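You operate a simulated robot arm through the tools that you are given. There is no shell and no other tool.

You are at the controls of a simulated robot arm. One attempt, no reset.

## Task
Lock the microwave's keys, wipe its door and side vent clean, then unlock it.
Fine: LOCK once before the dry pink sponge touches it, once more at the end; sponge back where it lay; the door stays shut; start nothing. What is to be rubbed or washed off counts as gone when no trace of it is left.

Only the result counts: the job must be done as asked and must still hold three seconds after the hand-in. Knocking over, shifting, dropping, spilling or breaking anything else fails it.

## Robot
A 7-joint arm with a three-finger gripper, fixed in place. Base frame: the origin is on the floor under the middle of its stand, x ahead of it, y to its left, z up; the work surface is at about z = 0.9. Lengths are in m, angles in rad, forces in N, time in s.
It reaches about 1.342 m from its shoulder. Its first joint turns from -2.897 to 2.897 rad. Payload 2.69 kg.
The tool frame sits at the grasp point between the pads (the TCP): z along the fingers, y along the line on which they close. The tips reach 0.03 m beyond it. The gripper opens to 0.128 m; its body begins 0.117 m behind the TCP.
Orientation is that of the tool frame in the base frame, as [roll, pitch, yaw] about the fixed x, y, z axes, in that order (R = Rz(yaw) Ry(pitch) Rx(roll)). With the fingers straight down and closing along the base's y, the tool's x points along the base's -x, its y along +y and its z along -z.

## Interface
- The arm moves only by the tool drive_tool. Its argument "series" is a list that holds one entry, the list of rows, each a list of 7 numbers: the turn, a rotation vector about the tool's x, y, z in rad, then the shift along the tool's x, y, z in m, then the gripper command, from -1 (shut) to 1 (fully open), values between in proportion. In form: [[[ax, ay, az, x, y, z, hand], ...]]. A call has 1 to 20 rows; each row shifts and turns the commanded pose from where the row before left it, along the tool's axes as they then stand. Rows are played at 5 a second. More than 0.05 m and 0.15 rad between two rows, or a gripper value outside its range, and nothing of the call is played. Where a pose cannot be reached the arm comes as near as it can. A force on the tool above 50 N (or 10 N above the force at the start of the call, whichever is more), or a blocked arm, ends the call early, and 0.2 s more pass. The fingers move at their own pace (about 0.127 m/s each) and stop on an object; they squeeze with about 31 N. The grip force told is the motor's: it shows also when the fingers shut on nothing. Time passes only in rows, and 0.2 s behind the last, so rows that do not move let the fingers close. It gives the time, the measured TCP pose, the force on the tool (base axes), the opening and the grip force at its end, in the units of the frame above (readings bear some noise), with the torque about the TCP (base axes, N m) and any sound that the robot's microphone picked up, and new pictures: "views" is both (left out), scene, wrist or none.
- Cameras (640 x 400 px; columns grow to the right, rows downward): "scene" is fixed at [0.05, 0.501, 1.7632]; the picture's right is [-0.20, -0.98, 0.00], its down [-0.61, 0.13, -0.78] and it looks along [0.77, -0.16, -0.62] (base axes); focal length 311 px, centre (320, 200). "wrist" rides on the gripper at [0.058, 0.054, -0.131] in the tool frame; the picture's right is [-0.68, 0.74, 0.00], its down [-0.62, -0.57, -0.55] and it looks along [-0.40, -0.37, 0.84] (tool axes); focal length 234 px, centre (320, 200). There is no depth. A picture from a camera that has moved, and an enlarged one, comes with that camera's place and axes in the base frame and with its lens.
- move_column(by): moves the trunk up (or, below 0, down) by that many m; the arm rides with it, the base frame stays. It gives what a move gives, with no picture.
- enlarge(camera, box): a new picture of the part [left, top, right, bottom] of that camera's present view, enlarged. No time passes.
- job_done(): hands the job in; it is judged then, once.

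Nothing tells you positions but the pictures and the camera data. Unless the task says otherwise, let go and move clear before handing in.

The tools are called as a command line: name --argument value ..., lists and objects as JSON in quotes. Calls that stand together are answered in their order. drive_tool: Moves the arm, as the interface text tells. Its arguments: {"type":"object","properties":{"series":{"type":"array","items":{"type":"array","items":{"type":"array","items":{"type":"number"}}}},"views":{"type":"string","enum":["both","scene","wrist","none"]}},"required":["series"]} The other tools are called the same way: move_column (by) moves the trunk up or down; enlarge (camera, box) takes an enlarged picture of a part of a camera's view; job_done () hands the job in.

At the start:

```text
clock: 0.0
tcp_pos: [0.6963, 0.1011, 1.3752]
ee_rot: [-3.141, 0.0, -3.141]
force: [-0.2, 0.3, -0.1]
ft_torque: [0.02, -0.02, 0.03]
opening: 0.128
gripper_force: 0.0
trunk travel left (down, up): [-0.15, 0.2]
```

scene: 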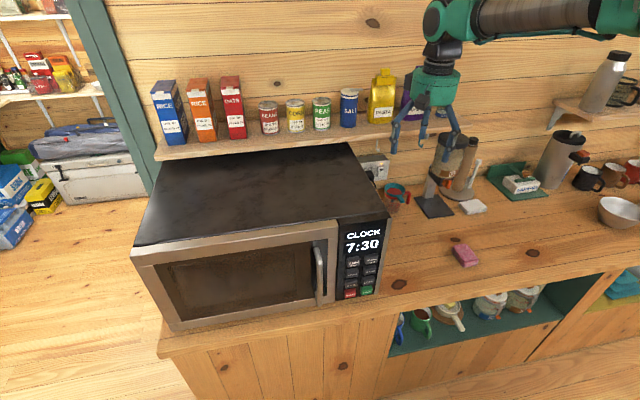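
wrist: 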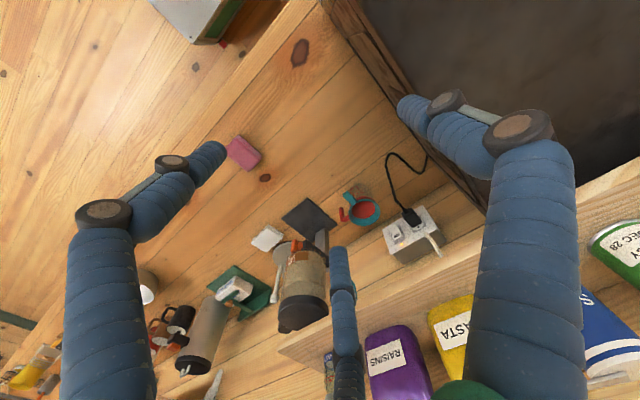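

I see a microwave at left on the counter with a keypad on the right of its front, and a pink sponge on the counter right of it. I'll look closer at the keypad, the door, the side and the sponge before moving.

enlarge --camera "scene" --box '[320, 200, 420, 310]'

enlarge --camera "scene" --box '[120, 200, 400, 340]'

enlarge --camera "scene" --box '[380, 120, 540, 280]'

enlarge --camera "wrist" --box '[180, 80, 460, 280]'

```text
3.64 times, centred on (370, 255) of scene
camera zoom: at [0.05, 0.501, 1.7632], right [-0.2, -0.98, 0.0], down [-0.61, 0.13, -0.78], along [0.77, -0.16, -0.62], focal length 1130 px, centre (138, 0)
```

zoom: 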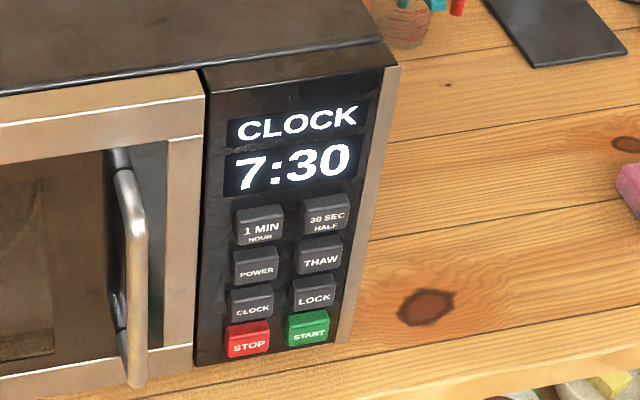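

```text
2.29 times, centred on (260, 270) of scene
camera zoom: at [0.05, 0.501, 1.7632], right [-0.2, -0.98, 0.0], down [-0.61, 0.13, -0.78], along [0.77, -0.16, -0.62], focal length 710 px, centre (457, 40)
```

zoom: 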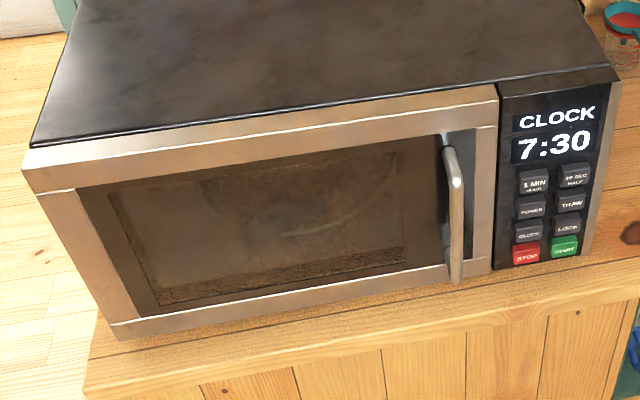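

```text
2.50 times, centred on (460, 200) of scene
camera zoom: at [0.05, 0.501, 1.7632], right [-0.2, -0.98, 0.0], down [-0.61, 0.13, -0.78], along [0.77, -0.16, -0.62], focal length 777 px, centre (-30, 200)
```

zoom: 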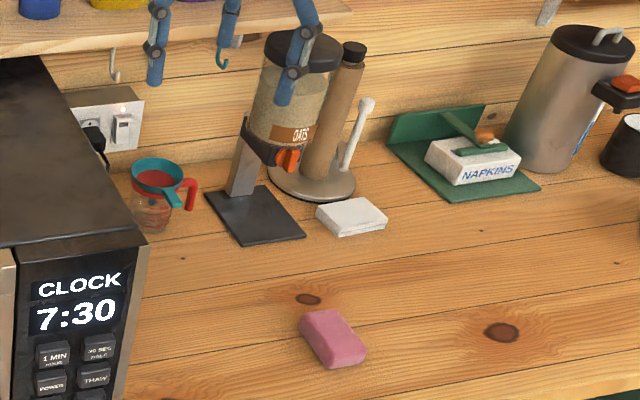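

```text
2.00 times, centred on (320, 180) of wrist
camera zoom: at [0.6371, 0.1537, 1.5046], right [0.68, 0.74, 0.0], down [0.62, -0.57, 0.55], along [0.4, -0.37, -0.84], focal length 468 px, centre (320, 240)
```

zoom: 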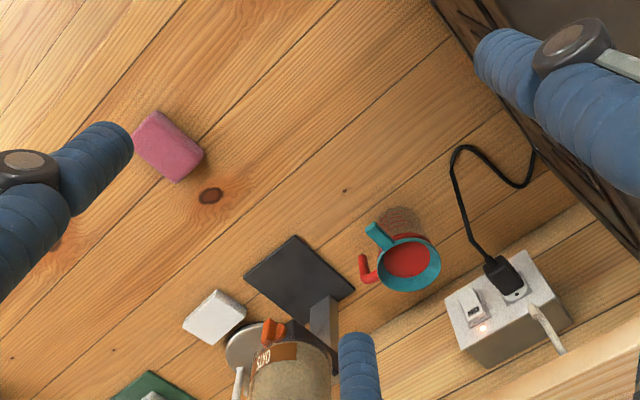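

The microwave's front looks to be at about x≈0.60, y from 0.20 to 0.83, up to z≈1.24, and the sponge lies near (0.675, -0.155). I want closer views of the door dirt and the side vent.

enlarge --camera "scene" --box '[150, 240, 250, 330]'

enlarge --camera "scene" --box '[240, 220, 340, 310]'

enlarge --camera "wrist" --box '[310, 0, 490, 210]'

enlarge --camera "wrist" --box '[210, 120, 280, 180]'

```text
4.44 times, centred on (200, 285) of scene
camera zoom: at [0.05, 0.501, 1.7632], right [-0.2, -0.98, 0.0], down [-0.61, 0.13, -0.78], along [0.77, -0.16, -0.62], focal length 1381 px, centre (853, -178)
```

zoom: 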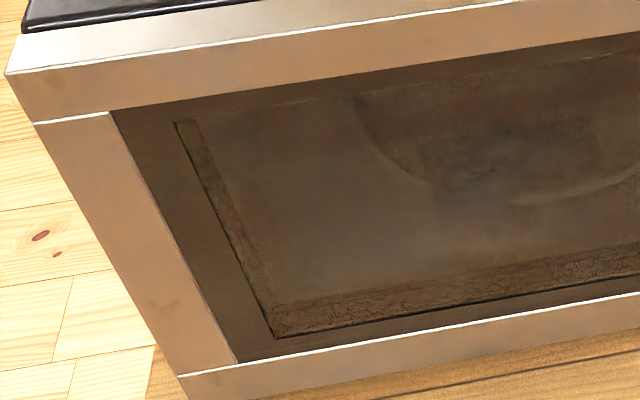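

```text
4.44 times, centred on (290, 265) of scene
camera zoom: at [0.05, 0.501, 1.7632], right [-0.2, -0.98, 0.0], down [-0.61, 0.13, -0.78], along [0.77, -0.16, -0.62], focal length 1381 px, centre (453, -89)
```

zoom: 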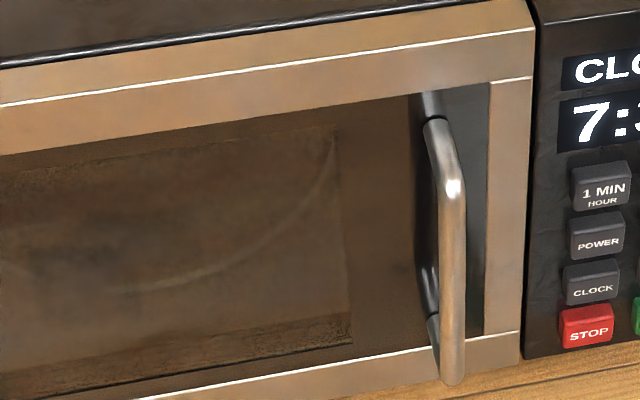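

```text
1.90 times, centred on (400, 105) of wrist
camera zoom: at [0.6371, 0.1537, 1.5046], right [0.68, 0.74, 0.0], down [0.62, -0.57, 0.55], along [0.4, -0.37, -0.84], focal length 446 px, centre (168, 381)
```

zoom: 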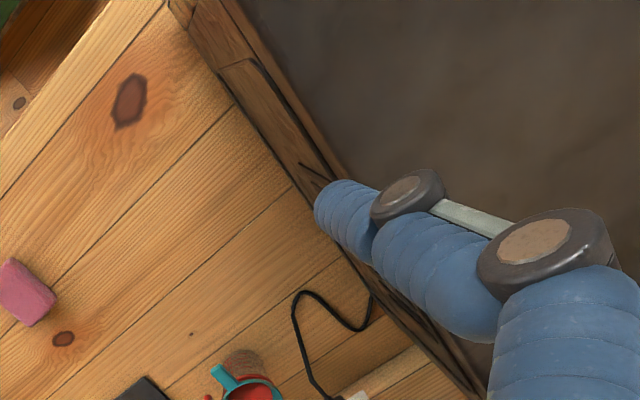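

```text
6.67 times, centred on (245, 150) of wrist
camera zoom: at [0.6371, 0.1537, 1.5046], right [0.68, 0.74, 0.0], down [0.62, -0.57, 0.55], along [0.4, -0.37, -0.84], focal length 1561 px, centre (820, 533)
```

zoom: 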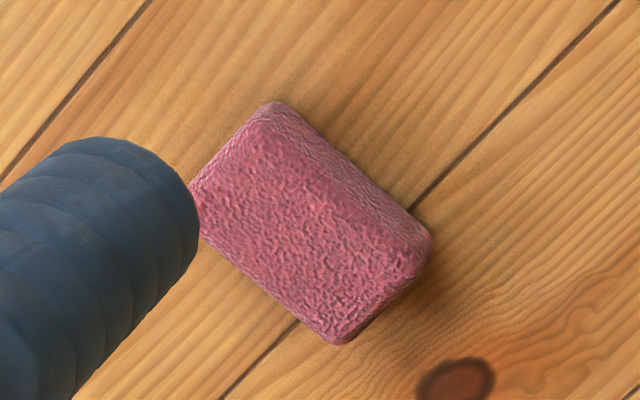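

The dirt on the door is hard to tell from here, so I'll back the hand off from the microwave and pitch it to face the door for a close look with the wrist camera.

drive_tool --series '[[[0, 0, 0, 0.045, 0, 0, -1], [0, 0, 0, 0.045, 0, 0, -1], [0, 0, 0, 0.045, 0, 0, -1], [0, 0, 0, 0.045, 0, 0, -1], [0, 0, 0, 0.045, 0, 0, -1], [0, 0, 0, 0.045, 0, 0, -1], [0, -0.14, 0, 0, 0, 0, -1], [0, -0.14, 0, 0, 0, 0, -1], [0, -0.14, 0, 0, 0, 0, -1], [0, -0.14, 0, 0, 0, 0, -1], [0, -0.14, 0, 0, 0, 0, -1]]]'

```text
clock: 2.4
tcp_pos: [0.4243, 0.1006, 1.3746]
ee_rot: [3.139, 0.701, 3.14]
force: [-0.9, -0.8, -0.2]
ft_torque: [0.0, 0.0, -0.01]
opening: 0.0024
gripper_force: 31.3
trunk travel left (down, up): [-0.15, 0.2]
camera wrist: at [0.2954, 0.1539, 1.4367], right [0.52, 0.74, 0.44], down [0.12, -0.57, 0.82], along [0.85, -0.37, -0.38], focal length 234 px, centre (320, 200)
```

scene: 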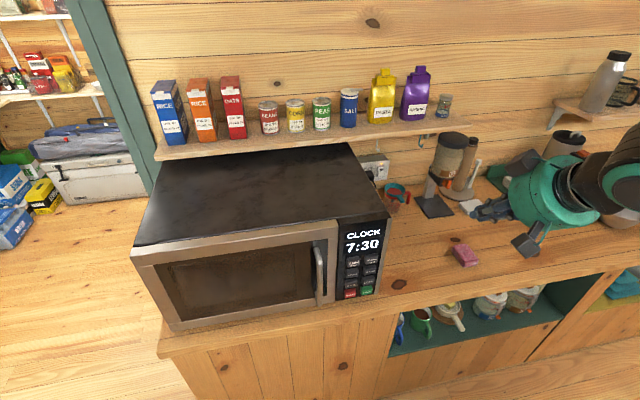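
wrist: 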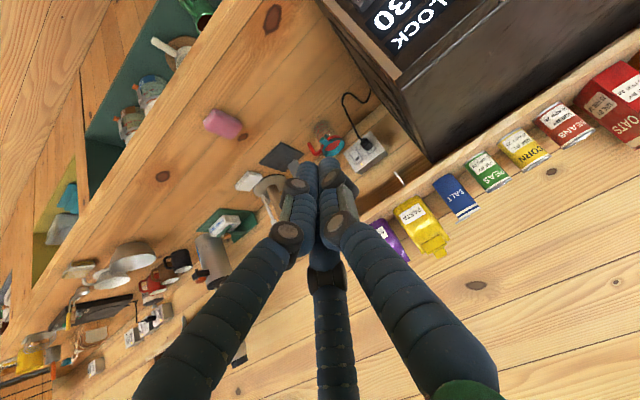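

The hand follows well, and closed fingers meet in a cluster. I'll look at the tips and the vent side from here.

enlarge --camera "wrist" --box '[250, 140, 390, 260]'

enlarge --camera "wrist" --box '[320, 0, 600, 170]'

```text
3.33 times, centred on (320, 200) of wrist
camera zoom: at [0.2954, 0.1539, 1.4367], right [0.52, 0.74, 0.44], down [0.12, -0.57, 0.82], along [0.85, -0.37, -0.38], focal length 781 px, centre (320, 200)
```

zoom: 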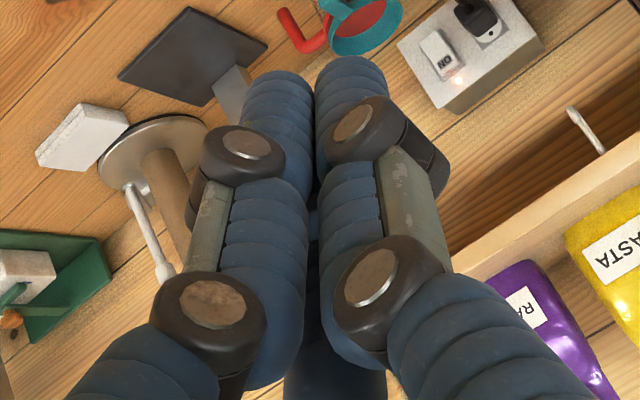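

```text
2.29 times, centred on (460, 85) of wrist
camera zoom: at [0.2954, 0.1539, 1.4367], right [0.52, 0.74, 0.44], down [0.12, -0.57, 0.82], along [0.85, -0.37, -0.38], focal length 535 px, centre (0, 463)
```

zoom: 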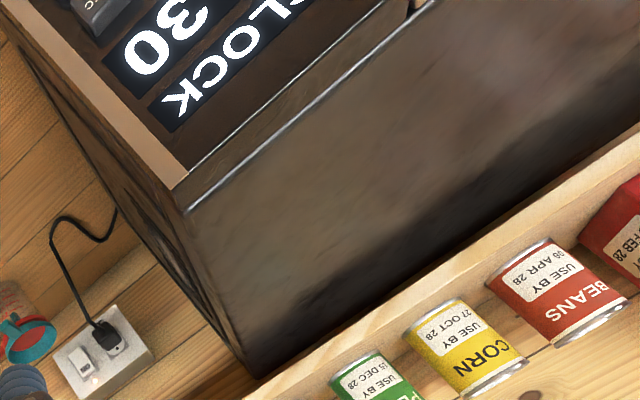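

Next I'll shift left along y and yaw the hand so the wrist camera looks onto the door.

drive_tool --series '[[[0, 0, 0, 0, 0.045, 0, -1], [0, 0, 0, 0, 0.045, 0, -1], [0, 0, 0, 0, 0.045, 0, -1], [0, 0, 0, 0, 0.045, 0, -1], [0, 0, 0, 0, 0.045, 0, -1], [0, 0, 0, 0, 0.045, 0, -1], [-0.09, 0, -0.107, 0, 0, 0, -1], [-0.09, 0, -0.107, 0, 0, 0, -1], [-0.09, 0, -0.107, 0, 0, 0, -1], [-0.09, 0, -0.107, 0, 0, 0, -1], [-0.09, 0, -0.107, 0, 0, 0, -1], [-0.054, 0, -0.064, 0, 0, 0, -1]]]'

```text
clock: 5.0
tcp_pos: [0.426, 0.3704, 1.3746]
ee_rot: [-3.14, 0.701, -2.359]
force: [0.1, 0.7, 0.8]
ft_torque: [-0.01, 0.03, 0.01]
opening: 0.002
gripper_force: 31.3
trunk travel left (down, up): [-0.15, 0.2]
camera wrist: at [0.2968, 0.3165, 1.436], right [-0.15, 0.89, 0.44], down [0.48, -0.32, 0.82], along [0.86, 0.34, -0.38], focal length 234 px, centre (320, 200)
```

scene: 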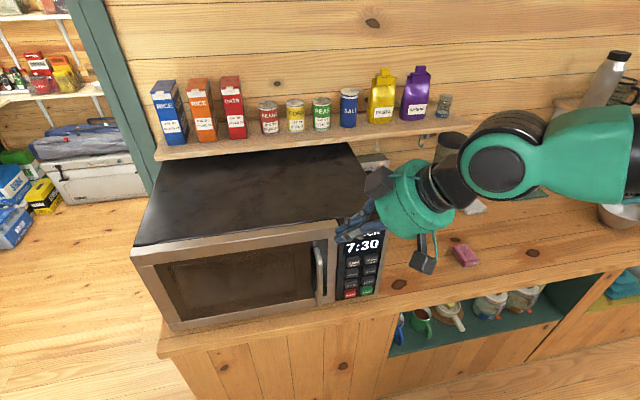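
wrist: 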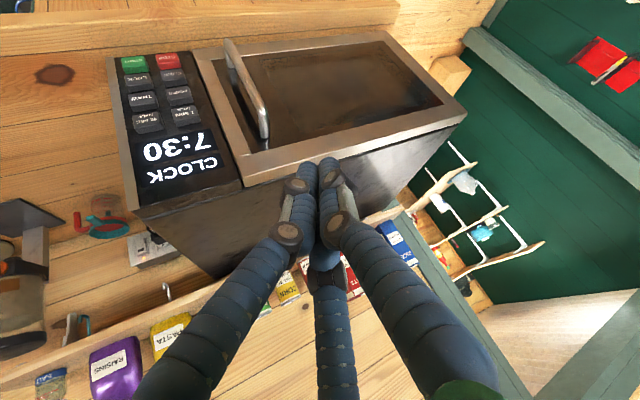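

enlarge --camera "wrist" --box '[240, 40, 460, 150]'

enlarge --camera "wrist" --box '[100, 40, 250, 220]'

```text
2.91 times, centred on (350, 95) of wrist
camera zoom: at [0.2968, 0.3165, 1.436], right [-0.15, 0.89, 0.44], down [0.48, -0.32, 0.82], along [0.86, 0.34, -0.38], focal length 681 px, centre (233, 506)
```

zoom: 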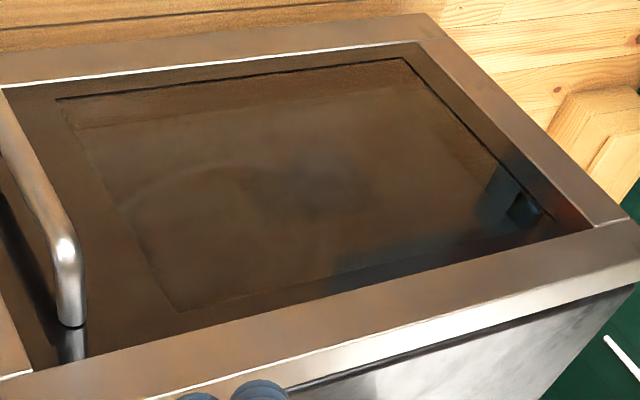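

```text
2.22 times, centred on (175, 130) of wrist
camera zoom: at [0.2968, 0.3165, 1.436], right [-0.15, 0.89, 0.44], down [0.48, -0.32, 0.82], along [0.86, 0.34, -0.38], focal length 520 px, centre (642, 356)
```

zoom: 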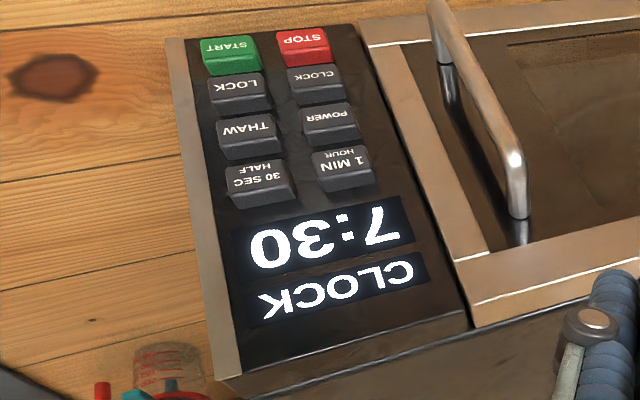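

The keypad is clear from here; the window looks hazy brown. I'll lower the camera to look at the door more squarely.

drive_tool --series '[[[0, 0, 0, 0.0312, 0.003, 0.025, -1], [0, 0, 0, 0.0312, 0.003, 0.025, -1], [0, 0, 0, 0.0312, 0.003, 0.025, -1], [0, 0, 0, 0.0312, 0.003, 0.025, -1], [0, 0, 0, 0.0312, 0.003, 0.025, -1], [0, 0, 0, 0.0312, 0.003, 0.025, -1]]]'

enlarge --camera "wrist" --box '[160, 0, 480, 200]'

```text
clock: 6.4
tcp_pos: [0.3781, 0.3496, 1.1383]
ee_rot: [-3.141, 0.701, -2.357]
force: [0.1, 0.0, 0.5]
ft_torque: [0.04, 0.02, 0.05]
opening: 0.0022
gripper_force: 30.7
trunk travel left (down, up): [-0.15, 0.2]
camera wrist: at [0.2488, 0.2957, 1.1992], right [-0.15, 0.89, 0.44], down [0.48, -0.32, 0.82], along [0.86, 0.34, -0.38], focal length 234 px, centre (320, 200)
```

scene: 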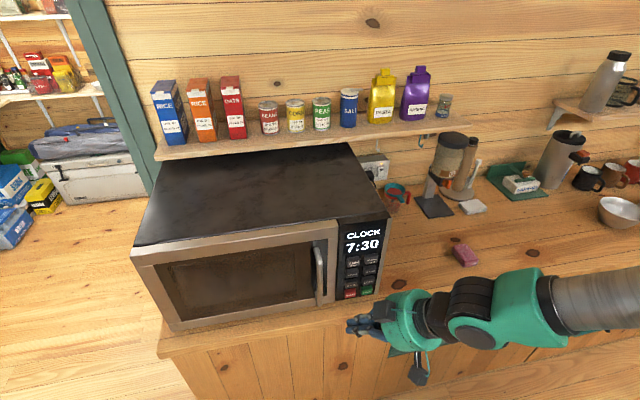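
wrist: 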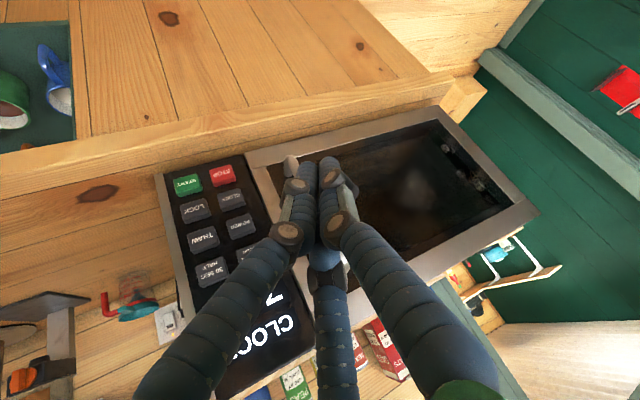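

```text
2.00 times, centred on (320, 100) of wrist
camera zoom: at [0.2488, 0.2957, 1.1992], right [-0.15, 0.89, 0.44], down [0.48, -0.32, 0.82], along [0.86, 0.34, -0.38], focal length 468 px, centre (320, 400)
```

zoom: 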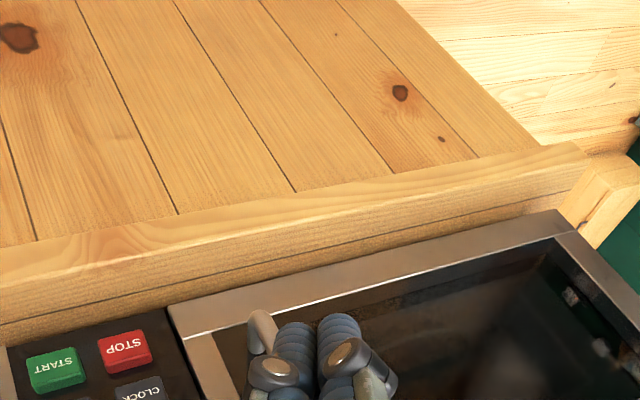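

enlarge --camera "wrist" --box '[340, 100, 540, 260]'

enlarge --camera "wrist" --box '[150, 140, 330, 300]'

```text
2.50 times, centred on (440, 180) of wrist
camera zoom: at [0.2488, 0.2957, 1.1992], right [-0.15, 0.89, 0.44], down [0.48, -0.32, 0.82], along [0.86, 0.34, -0.38], focal length 585 px, centre (20, 250)
```

zoom: 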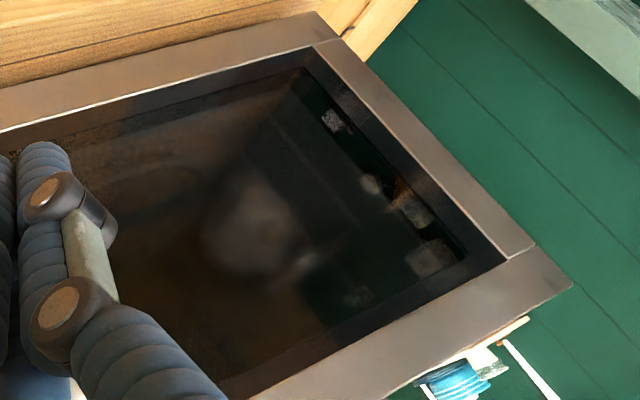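

```text
2.50 times, centred on (240, 220) of wrist
camera zoom: at [0.2488, 0.2957, 1.1992], right [-0.15, 0.89, 0.44], down [0.48, -0.32, 0.82], along [0.86, 0.34, -0.38], focal length 585 px, centre (520, 150)
```

zoom: 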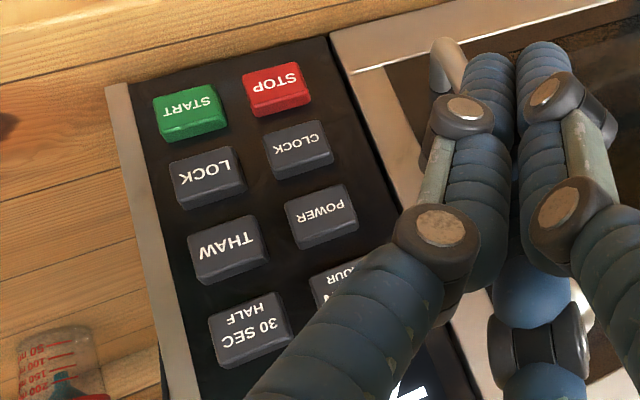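

The glass is reflective, so I need another viewpoint to tell reflections from dirt. I'll move to the left and look at the door from there.

drive_tool --series '[[[0.09, 0, 0.107, 0, 0, -0.02, -1], [0.09, 0, 0.107, 0, 0, -0.02, -1], [0.09, 0, 0.107, 0, 0, -0.02, -1], [0.09, 0, 0.107, 0, 0, 0, -1], [0.09, 0, 0.107, 0, 0, 0, -1], [0.054, 0, 0.064, 0, 0, 0, -1], [0, 0, 0, -0.0126, 0.0386, -0.013, -1], [0, 0, 0, -0.0126, 0.0386, -0.013, -1], [0, 0, 0, -0.0126, 0.0386, -0.013, -1], [0, 0, 0, -0.0126, 0.0386, -0.013, -1], [0, 0, 0, -0.0126, 0.0386, -0.013, -1], [0, 0, 0, -0.0126, 0.0386, -0.013, -1], [0, 0, 0, -0.0126, 0.0386, -0.013, -1]]]'

enlarge --camera "wrist" --box '[160, 0, 480, 200]'

```text
clock: 9.2
tcp_pos: [0.3584, 0.5967, 1.3119]
ee_rot: [-3.141, 0.7, 3.141]
force: [0.0, 0.0, 1.3]
ft_torque: [0.0, 0.0, 0.0]
opening: 0.0019
gripper_force: 31.2
trunk travel left (down, up): [-0.15, 0.2]
camera wrist: at [0.2292, 0.6508, 1.3726], right [0.52, 0.74, 0.44], down [0.12, -0.57, 0.82], along [0.85, -0.37, -0.38], focal length 234 px, centre (320, 200)
```

scene: 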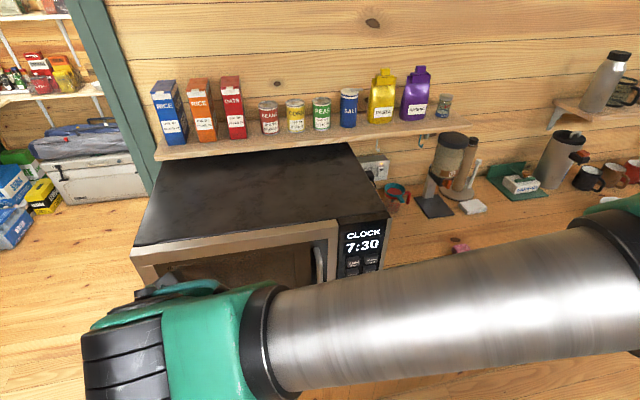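
wrist: 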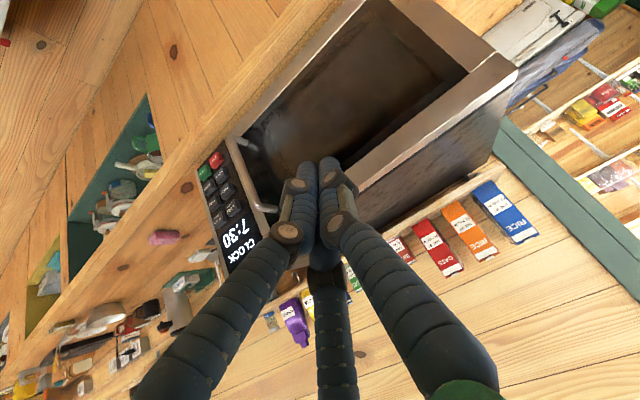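

```text
2.00 times, centred on (320, 100) of wrist
camera zoom: at [0.2292, 0.6508, 1.3726], right [0.52, 0.74, 0.44], down [0.12, -0.57, 0.82], along [0.85, -0.37, -0.38], focal length 468 px, centre (320, 400)
```

zoom: 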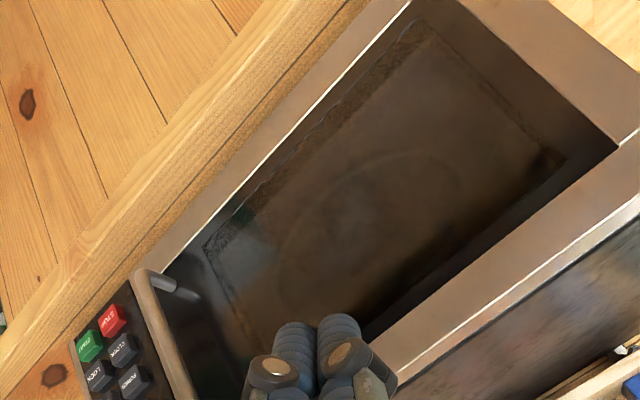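

The oval ring shifts between views as a turntable inside would, so the glass is see-through. I'll zoom in on the window edges where there is a crusty texture.

enlarge --camera "wrist" --box '[250, 80, 330, 150]'

enlarge --camera "wrist" --box '[320, 0, 400, 70]'

enlarge --camera "wrist" --box '[380, 20, 480, 110]'

enlarge --camera "wrist" --box '[300, 60, 400, 140]'

```text
5.71 times, centred on (290, 115) of wrist
camera zoom: at [0.2292, 0.6508, 1.3726], right [0.52, 0.74, 0.44], down [0.12, -0.57, 0.82], along [0.85, -0.37, -0.38], focal length 1338 px, centre (491, 686)
```

zoom: 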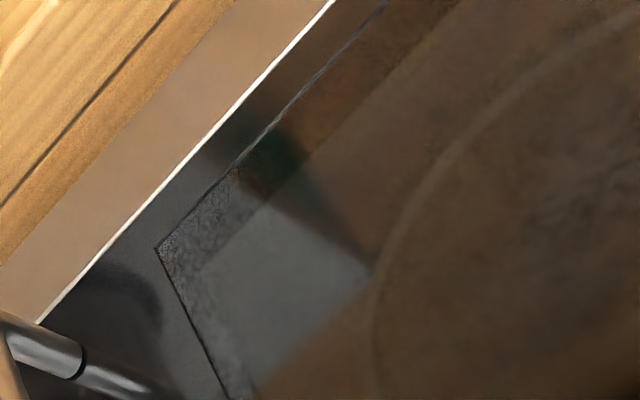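

```text
5.71 times, centred on (360, 35) of wrist
camera zoom: at [0.2292, 0.6508, 1.3726], right [0.52, 0.74, 0.44], down [0.12, -0.57, 0.82], along [0.85, -0.37, -0.38], focal length 1338 px, centre (91, 1143)
```

zoom: 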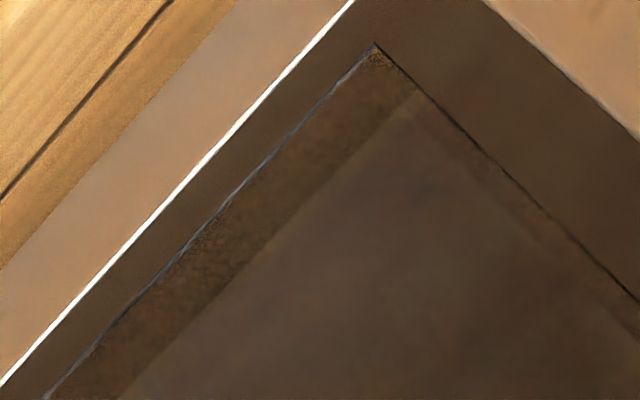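

```text
4.44 times, centred on (430, 65) of wrist
camera zoom: at [0.2292, 0.6508, 1.3726], right [0.52, 0.74, 0.44], down [0.12, -0.57, 0.82], along [0.85, -0.37, -0.38], focal length 1041 px, centre (-169, 800)
```

zoom: 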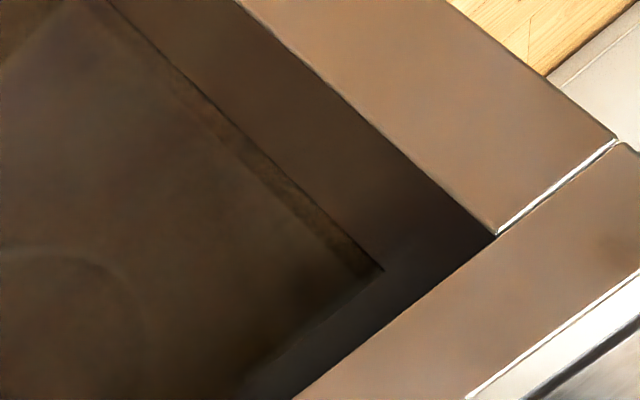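

```text
5.00 times, centred on (350, 100) of wrist
camera zoom: at [0.2292, 0.6508, 1.3726], right [0.52, 0.74, 0.44], down [0.12, -0.57, 0.82], along [0.85, -0.37, -0.38], focal length 1171 px, centre (170, 700)
```

zoom: 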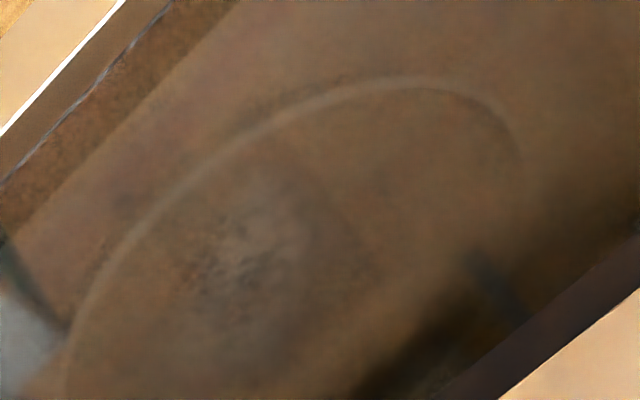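

There is a speckled stain on the window glass near (y≈0.61, z≈1.085), consistent across views. Now I'll move right to look at the microwave's right side, where the vent is.

drive_tool --series '[[[0, 0, 0, 0, -0.048, 0, -1], [0, 0, 0, 0, -0.048, 0, -1], [0, 0, 0, 0, -0.048, 0, -1], [0, 0, 0, 0, -0.048, 0, -1], [0, 0, 0, 0, -0.048, 0, -1], [0, 0, 0, 0, -0.048, 0, -1], [0, 0, 0, 0, -0.048, 0, -1], [0, 0, 0, 0, -0.048, 0, -1], [0, 0, 0, 0, -0.048, 0, -1], [0, 0, 0, 0, -0.048, 0, -1], [0, 0, 0, 0, -0.048, 0, -1], [0, 0, 0, 0, -0.048, 0, -1], [0, 0, 0, -0.02, 0, 0.03, -1], [0, 0, 0, -0.02, 0, 0.03, -1], [0, 0, 0, -0.02, 0, 0.03, -1], [0, 0, 0, -0.02, 0, 0.03, -1]]]' --views "none"

drive_tool --series '[[[-0.0876, 0, -0.104, 0, 0, 0, -1], [-0.0876, 0, -0.104, 0, 0, 0, -1], [-0.0876, 0, -0.104, 0, 0, 0, -1], [-0.0876, 0, -0.104, 0, 0, 0, -1], [-0.0876, 0, -0.104, 0, 0, 0, -1], [-0.0876, 0, -0.104, 0, 0, 0, -1], [-0.0876, 0, -0.104, 0, 0, 0, -1], [-0.0876, 0, -0.104, 0, 0, 0, -1], [-0.0876, 0, -0.104, 0, 0, 0, -1]]]'

```text
clock: 12.6
tcp_pos: [0.4969, 0.0216, 1.2712]
ee_rot: [3.141, 0.699, -3.14]
force: [-0.5, 0.0, 0.0]
ft_torque: [-0.02, -0.03, 0.05]
opening: 0.0019
gripper_force: 31.3
trunk travel left (down, up): [-0.15, 0.2]
```

```text
clock: 14.6
tcp_pos: [0.4963, 0.0201, 1.2728]
ee_rot: [3.14, 0.701, -1.914]
force: [0.2, 0.3, -0.1]
ft_torque: [-0.01, -0.02, 0.0]
opening: 0.002
gripper_force: 31.1
trunk travel left (down, up): [-0.15, 0.2]
camera wrist: at [0.4025, -0.0826, 1.3334], right [-0.52, 0.74, 0.44], down [0.57, -0.08, 0.82], along [0.64, 0.67, -0.38], focal length 234 px, centre (320, 200)
```

scene: 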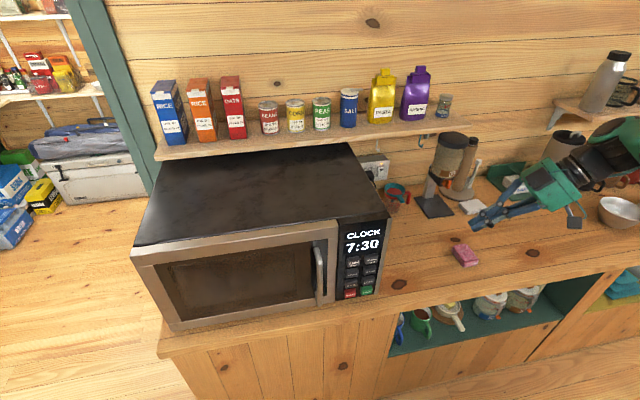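
wrist: 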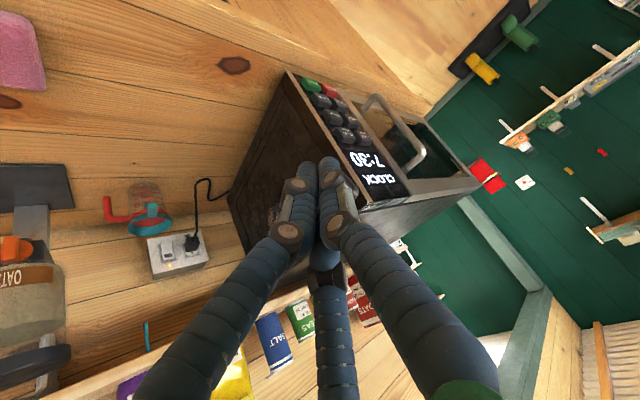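

drive_tool --series '[[[0, 0, 0, 0.0016, -0.039, 0.013, -1], [0, 0, 0, 0.0016, -0.039, 0.013, -1], [0, 0, 0, 0.0016, -0.039, 0.013, -1], [0, 0, 0, 0.0016, -0.039, 0.013, -1], [0, 0, 0, 0.0016, -0.039, 0.013, -1], [-0.0876, 0, -0.104, 0, 0, 0, -1], [-0.0876, 0, -0.104, 0, 0, 0, -1], [-0.0876, 0, -0.104, 0, 0, 0, -1]]]'

enlarge --camera "wrist" --box '[160, 40, 400, 190]'

```text
clock: 16.4
tcp_pos: [0.6915, -0.012, 1.2166]
ee_rot: [3.141, 0.701, -1.511]
force: [-0.6, 0.4, 0.6]
ft_torque: [0.05, -0.03, -0.01]
opening: 0.0021
gripper_force: 31.0
trunk travel left (down, up): [-0.15, 0.2]
camera wrist: at [0.6465, -0.1441, 1.2784], right [-0.77, 0.47, 0.44], down [0.56, 0.15, 0.82], along [0.32, 0.87, -0.38], focal length 234 px, centre (320, 200)
```

scene: 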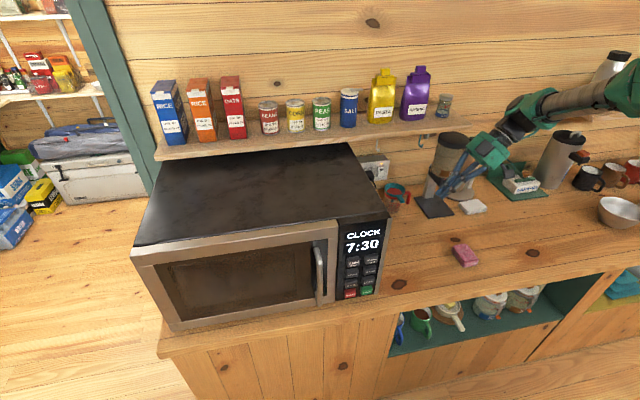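
wrist: 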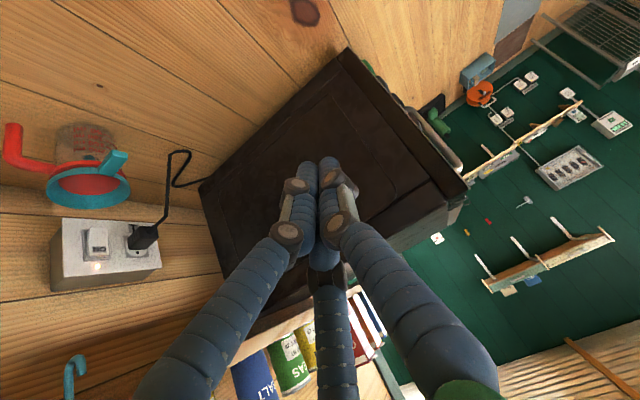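

```text
2.67 times, centred on (280, 115) of wrist
camera zoom: at [0.6465, -0.1441, 1.2784], right [-0.77, 0.47, 0.44], down [0.56, 0.15, 0.82], along [0.32, 0.87, -0.38], focal length 624 px, centre (427, 427)
```

zoom: 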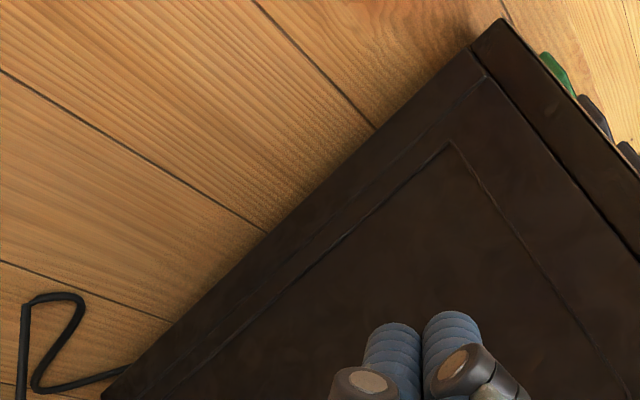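

drive_tool --series '[[[0, 0, 0, -0.0128, -0.0195, -0.0285, -1], [0, 0, 0, -0.0128, -0.0195, -0.0285, -1], [0, 0, 0, -0.0128, -0.0195, -0.0285, -1], [0, 0, 0, -0.0128, -0.0195, -0.0285, -1]]]' --views "wrist"

enlarge --camera "wrist" --box '[200, 0, 440, 160]'

```text
clock: 17.4
tcp_pos: [0.7742, -0.0425, 1.3393]
ee_rot: [3.139, 0.699, -1.512]
force: [0.5, -0.4, -0.5]
ft_torque: [0.01, -0.02, -0.01]
opening: 0.0021
gripper_force: 30.8
trunk travel left (down, up): [-0.15, 0.2]
camera wrist: at [0.7284, -0.1746, 1.4], right [-0.77, 0.47, 0.44], down [0.56, 0.15, 0.82], along [0.32, 0.87, -0.38], focal length 234 px, centre (320, 200)
```

wrist: 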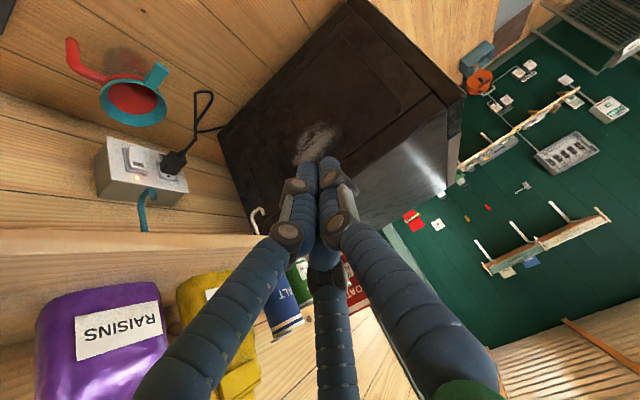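

```text
2.50 times, centred on (320, 80) of wrist
camera zoom: at [0.7284, -0.1746, 1.4], right [-0.77, 0.47, 0.44], down [0.56, 0.15, 0.82], along [0.32, 0.87, -0.38], focal length 585 px, centre (320, 500)
```

zoom: 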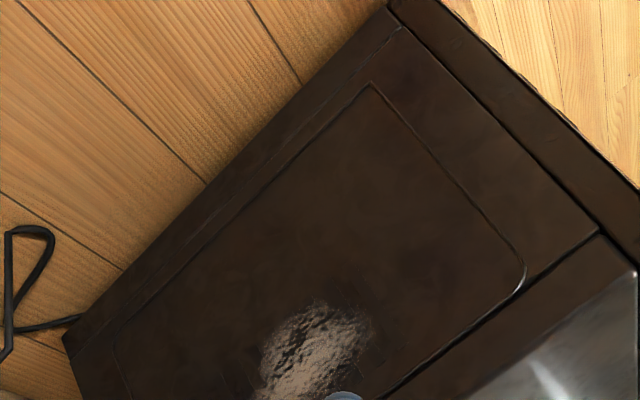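

I found a dusty patch on the right side near (x≈0.82, z≈1.13). I'll raise a bit more so the fingers don't hide it.

drive_tool --series '[[[0, 0, 0, -0.0207, -0.0167, -0.026, -1], [0, 0, 0, -0.0207, -0.0167, -0.026, -1], [0, 0, 0, -0.0207, -0.0167, -0.026, -1]]]' --views "wrist"

enlarge --camera "wrist" --box '[240, 40, 400, 160]'

enlarge --camera "wrist" --box '[280, 70, 360, 140]'

```text
clock: 18.2
tcp_pos: [0.8219, -0.0397, 1.4374]
ee_rot: [3.14, 0.699, -1.509]
force: [-0.6, 0.5, -0.3]
ft_torque: [0.04, 0.01, 0.02]
opening: 0.0022
gripper_force: 31.3
trunk travel left (down, up): [-0.15, 0.2]
camera wrist: at [0.7765, -0.1722, 1.4986], right [-0.77, 0.47, 0.44], down [0.56, 0.15, 0.82], along [0.32, 0.87, -0.38], focal length 234 px, centre (320, 200)
```

wrist: 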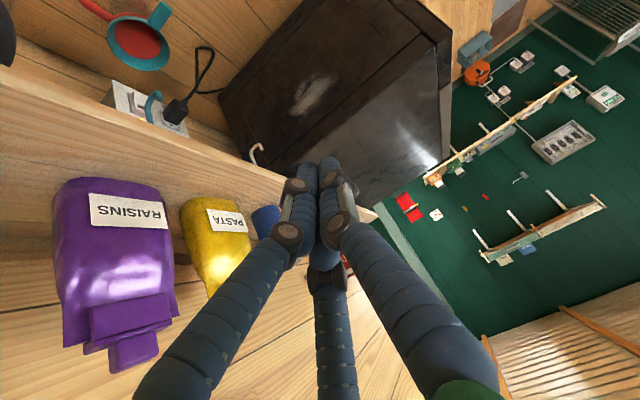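

```text
3.33 times, centred on (320, 100) of wrist
camera zoom: at [0.7765, -0.1722, 1.4986], right [-0.77, 0.47, 0.44], down [0.56, 0.15, 0.82], along [0.32, 0.87, -0.38], focal length 781 px, centre (320, 533)
```

zoom: 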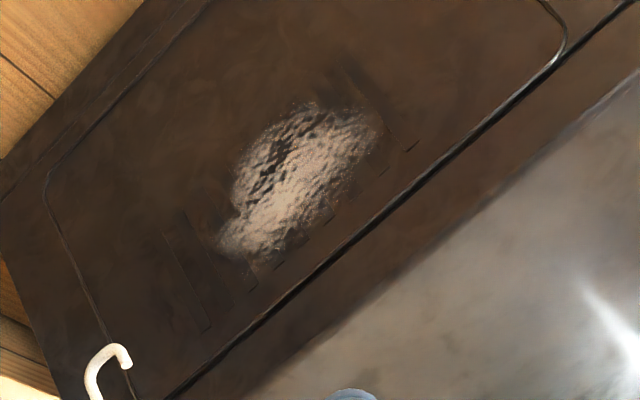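

```text
5.71 times, centred on (320, 105) of wrist
camera zoom: at [0.7765, -0.1722, 1.4986], right [-0.77, 0.47, 0.44], down [0.56, 0.15, 0.82], along [0.32, 0.87, -0.38], focal length 1338 px, centre (320, 743)
```

zoom: 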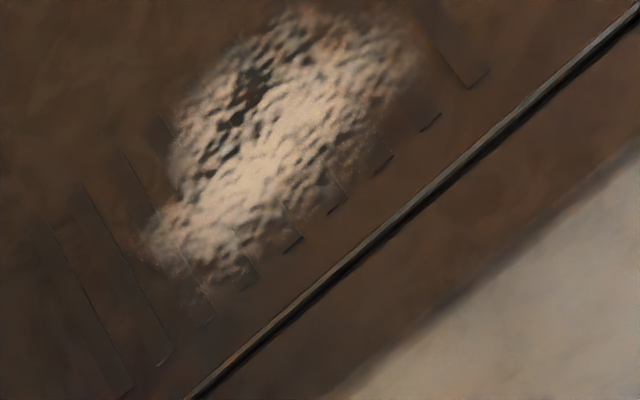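

The vent dust patch spans about x 0.76–0.885, z 1.085–1.17. Now I'll back out and turn the hand to point straight at the keypad for the first LOCK press with the single thumb fingertip.

drive_tool --series '[[[0, 0, 0, 0, 0.045, 0, -1], [0, 0, 0, 0, 0.045, 0, -1], [0, 0, 0, 0, 0.045, 0, -1], [0, 0, 0, 0, 0.045, 0, -1], [0, 0, 0, 0, 0.045, 0, -1], [0, 0, 0, 0, 0.045, 0, -1], [0, 0, 0, 0, 0.045, 0, -1], [0, 0, 0, 0, 0.045, 0, -1], [0, 0, 0, 0, 0.045, 0, -1]]]' --views "none"

drive_tool --series '[[[0.09, 0, 0.107, 0, 0, 0, -1], [0.09, 0, 0.107, 0, 0, 0, -1], [0.09, 0, 0.107, 0, 0, 0, -1], [0.09, 0, 0.107, 0, 0, 0, -1], [0.09, 0, 0.107, 0, 0, 0, -1], [0.09, 0, 0.107, 0, 0, 0, -1], [0.09, 0, 0.107, 0, 0, 0, -1], [0.09, 0, 0.107, 0, 0, 0, -1], [0.09, 0, 0.107, 0, 0, 0, -1], [0.09, 0, 0.107, 0, 0, 0, -1], [0.09, 0, 0.107, 0, 0, 0, -1], [0.06, 0, 0.0713, 0, 0, 0, -1]]]' --views "scene"

```text
clock: 20.2
tcp_pos: [0.4182, -0.0654, 1.4368]
ee_rot: [3.141, 0.702, -1.509]
force: [0.8, 0.5, -0.8]
ft_torque: [0.0, 0.06, 0.04]
opening: 0.0021
gripper_force: 30.8
trunk travel left (down, up): [-0.15, 0.2]
```

```text
clock: 22.8
tcp_pos: [0.4167, -0.064, 1.4366]
ee_rot: [3.14, 0.7, 3.141]
force: [0.4, 0.1, 0.1]
ft_torque: [0.0, 0.0, 0.0]
opening: 0.0022
gripper_force: 31.1
trunk travel left (down, up): [-0.15, 0.2]
```

scene: 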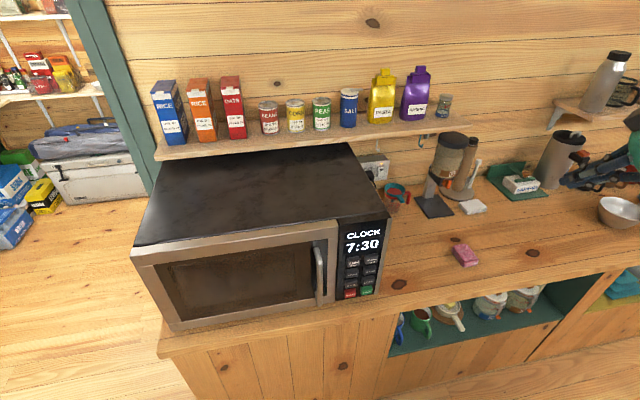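

drive_tool --series '[[[0, -0.1451, 0, 0, 0, 0, 1], [0, -0.1451, 0, 0, 0, 0, 1], [0, -0.1451, 0, 0, 0, 0, 1], [0, -0.1451, 0, 0, 0, 0, 1], [0, -0.1451, 0, 0, 0, 0, 1], [0, -0.1451, 0, 0, 0, 0, 1], [0, 0, 0, 0.0403, 0.0211, 0.0057, 1], [0, 0, 0, 0.0403, 0.0211, 0.0057, 1], [0, 0, 0, 0.0403, 0.0211, 0.0057, 1], [0, 0, 0, 0.0403, 0.0211, 0.0057, 1], [0, 0, 0, 0.0403, 0.0211, 0.0057, 1], [0, 0, 0, 0.0403, 0.0211, 0.0057, 1]]]'

```text
clock: 25.6
tcp_pos: [0.4652, -0.0296, 1.2547]
ee_rot: [-0.202, 1.46, -0.195]
force: [-1.4, -0.6, 0.9]
ft_torque: [-0.03, -0.01, -0.02]
opening: 0.1277
gripper_force: 0.0
out of reach, approached as far as the arm can: row 9, 10, 11, 12
trunk travel left (down, up): [-0.15, 0.2]
stopped in row 12: the arm was blocked; the commanded pose is now the measured one
camera wrist: at [0.3405, 0.0218, 1.1789], right [-0.08, 0.75, 0.66], down [-0.61, -0.56, 0.57], along [0.79, -0.36, 0.5], focal length 234 px, centre (320, 200)
```

scene: 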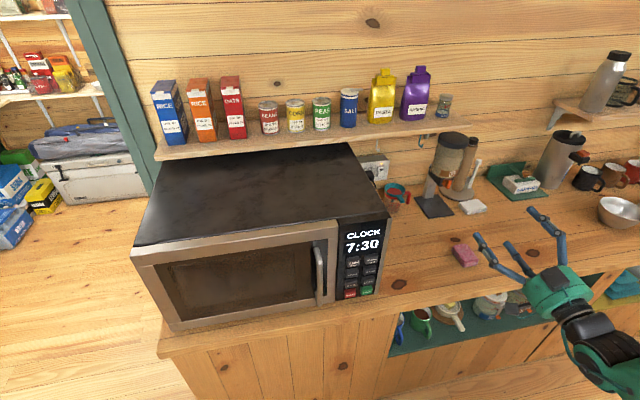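
wrist: 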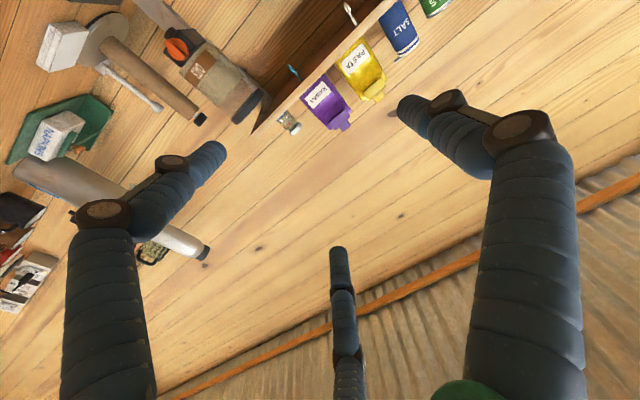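

The arm folds too tightly for a fully level hand there. A 45° downward hand reached fine earlier, so I'll return to that pitch and press LOCK with the thumb tip leading while the other fingers pass to the right of the microwave.

drive_tool --series '[[[0, 0, 0, -0.03, 0, 0, 1], [0, 0, 0, -0.03, 0, 0, 1], [0, 0.14, 0, 0, 0, 0, 1], [0, 0.14, 0, 0, 0, 0, 1], [0, 0.14, 0, 0, 0, 0, 1], [0, 0.14, 0, 0, 0, 0, 1], [0, 0.14, 0, 0, 0, 0, 1], [0, 0.14, 0, 0, 0, 0, 1], [0, 0.14, 0, 0, 0, 0, 1]]]' --views "wrist"

```text
clock: 27.6
tcp_pos: [0.4594, -0.0166, 1.3131]
ee_rot: [3.102, 0.855, 3.131]
force: [-1.1, -3.0, -1.3]
ft_torque: [0.06, -0.2, 0.34]
opening: 0.1282
gripper_force: 0.0
out of reach, approached as far as the arm can: row 7, 8
trunk travel left (down, up): [-0.15, 0.2]
camera wrist: at [0.3207, 0.0335, 1.3551], right [0.43, 0.73, 0.53], down [0.0, -0.59, 0.81], along [0.9, -0.35, -0.25], focal length 234 px, centre (320, 200)
```

wrist: 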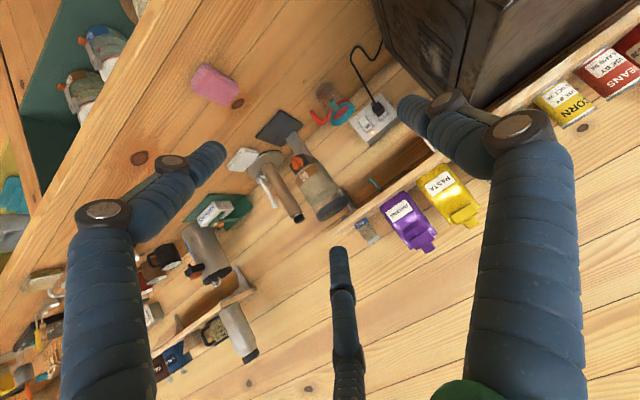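

drive_tool --series '[[[0, 0, 0, 0, 0, 0, 1], [0, 0, 0, 0, 0, 0, 1], [0, 0, 0, 0, 0, 0, 1]]]' --views "scene"

```text
clock: 28.4
tcp_pos: [0.4586, -0.0183, 1.3113]
ee_rot: [-3.136, 0.85, -3.101]
force: [0.3, 0.3, -0.6]
ft_torque: [-0.02, 0.0, 0.01]
opening: 0.1279
gripper_force: 0.1
trunk travel left (down, up): [-0.15, 0.2]
```

scene: 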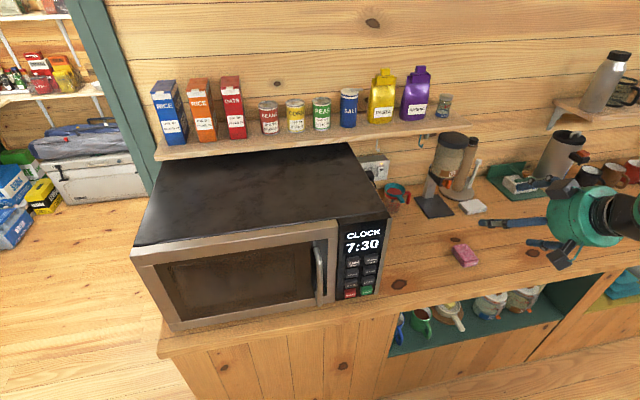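

drive_tool --series '[[[0, 0.148, 0, 0, 0, 0, 1], [0.026, 0, 0.031, 0, 0, 0, 1], [0, 0, 0, 0.0119, 0.031, 0.0248, 1], [0, 0, 0, 0.0119, 0.031, 0.0248, 1], [0, 0, 0, 0.0119, 0.031, 0.0248, 1], [0, 0, 0, 0.0119, 0.031, 0.0248, 1], [0, 0, 0, 0.0119, 0.031, 0.0248, 1], [0, 0, 0, 0.0119, 0.031, 0.0248, 1]]]'

```text
clock: 30.2
tcp_pos: [0.5011, 0.1676, 1.1494]
ee_rot: [-3.136, 0.704, 3.138]
force: [-0.5, -0.3, 0.0]
ft_torque: [0.0, -0.04, 0.0]
opening: 0.1277
gripper_force: 0.0
trunk travel left (down, up): [-0.15, 0.2]
camera wrist: at [0.3733, 0.2218, 1.2109], right [0.52, 0.73, 0.43], down [0.11, -0.56, 0.82], along [0.85, -0.38, -0.38], focal length 234 px, centre (320, 200)
```

scene: 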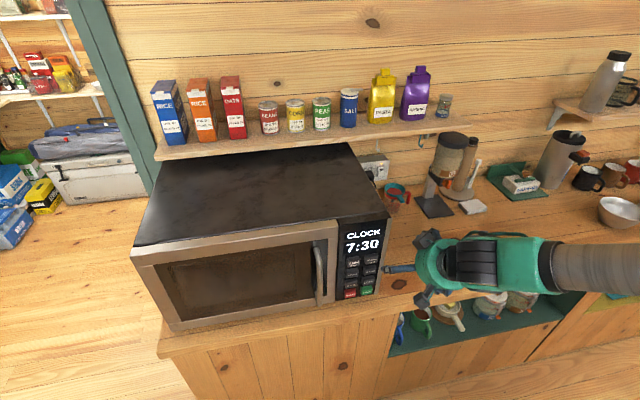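
wrist: 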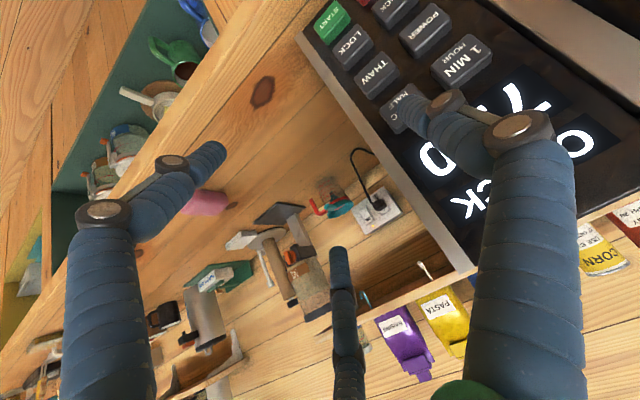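

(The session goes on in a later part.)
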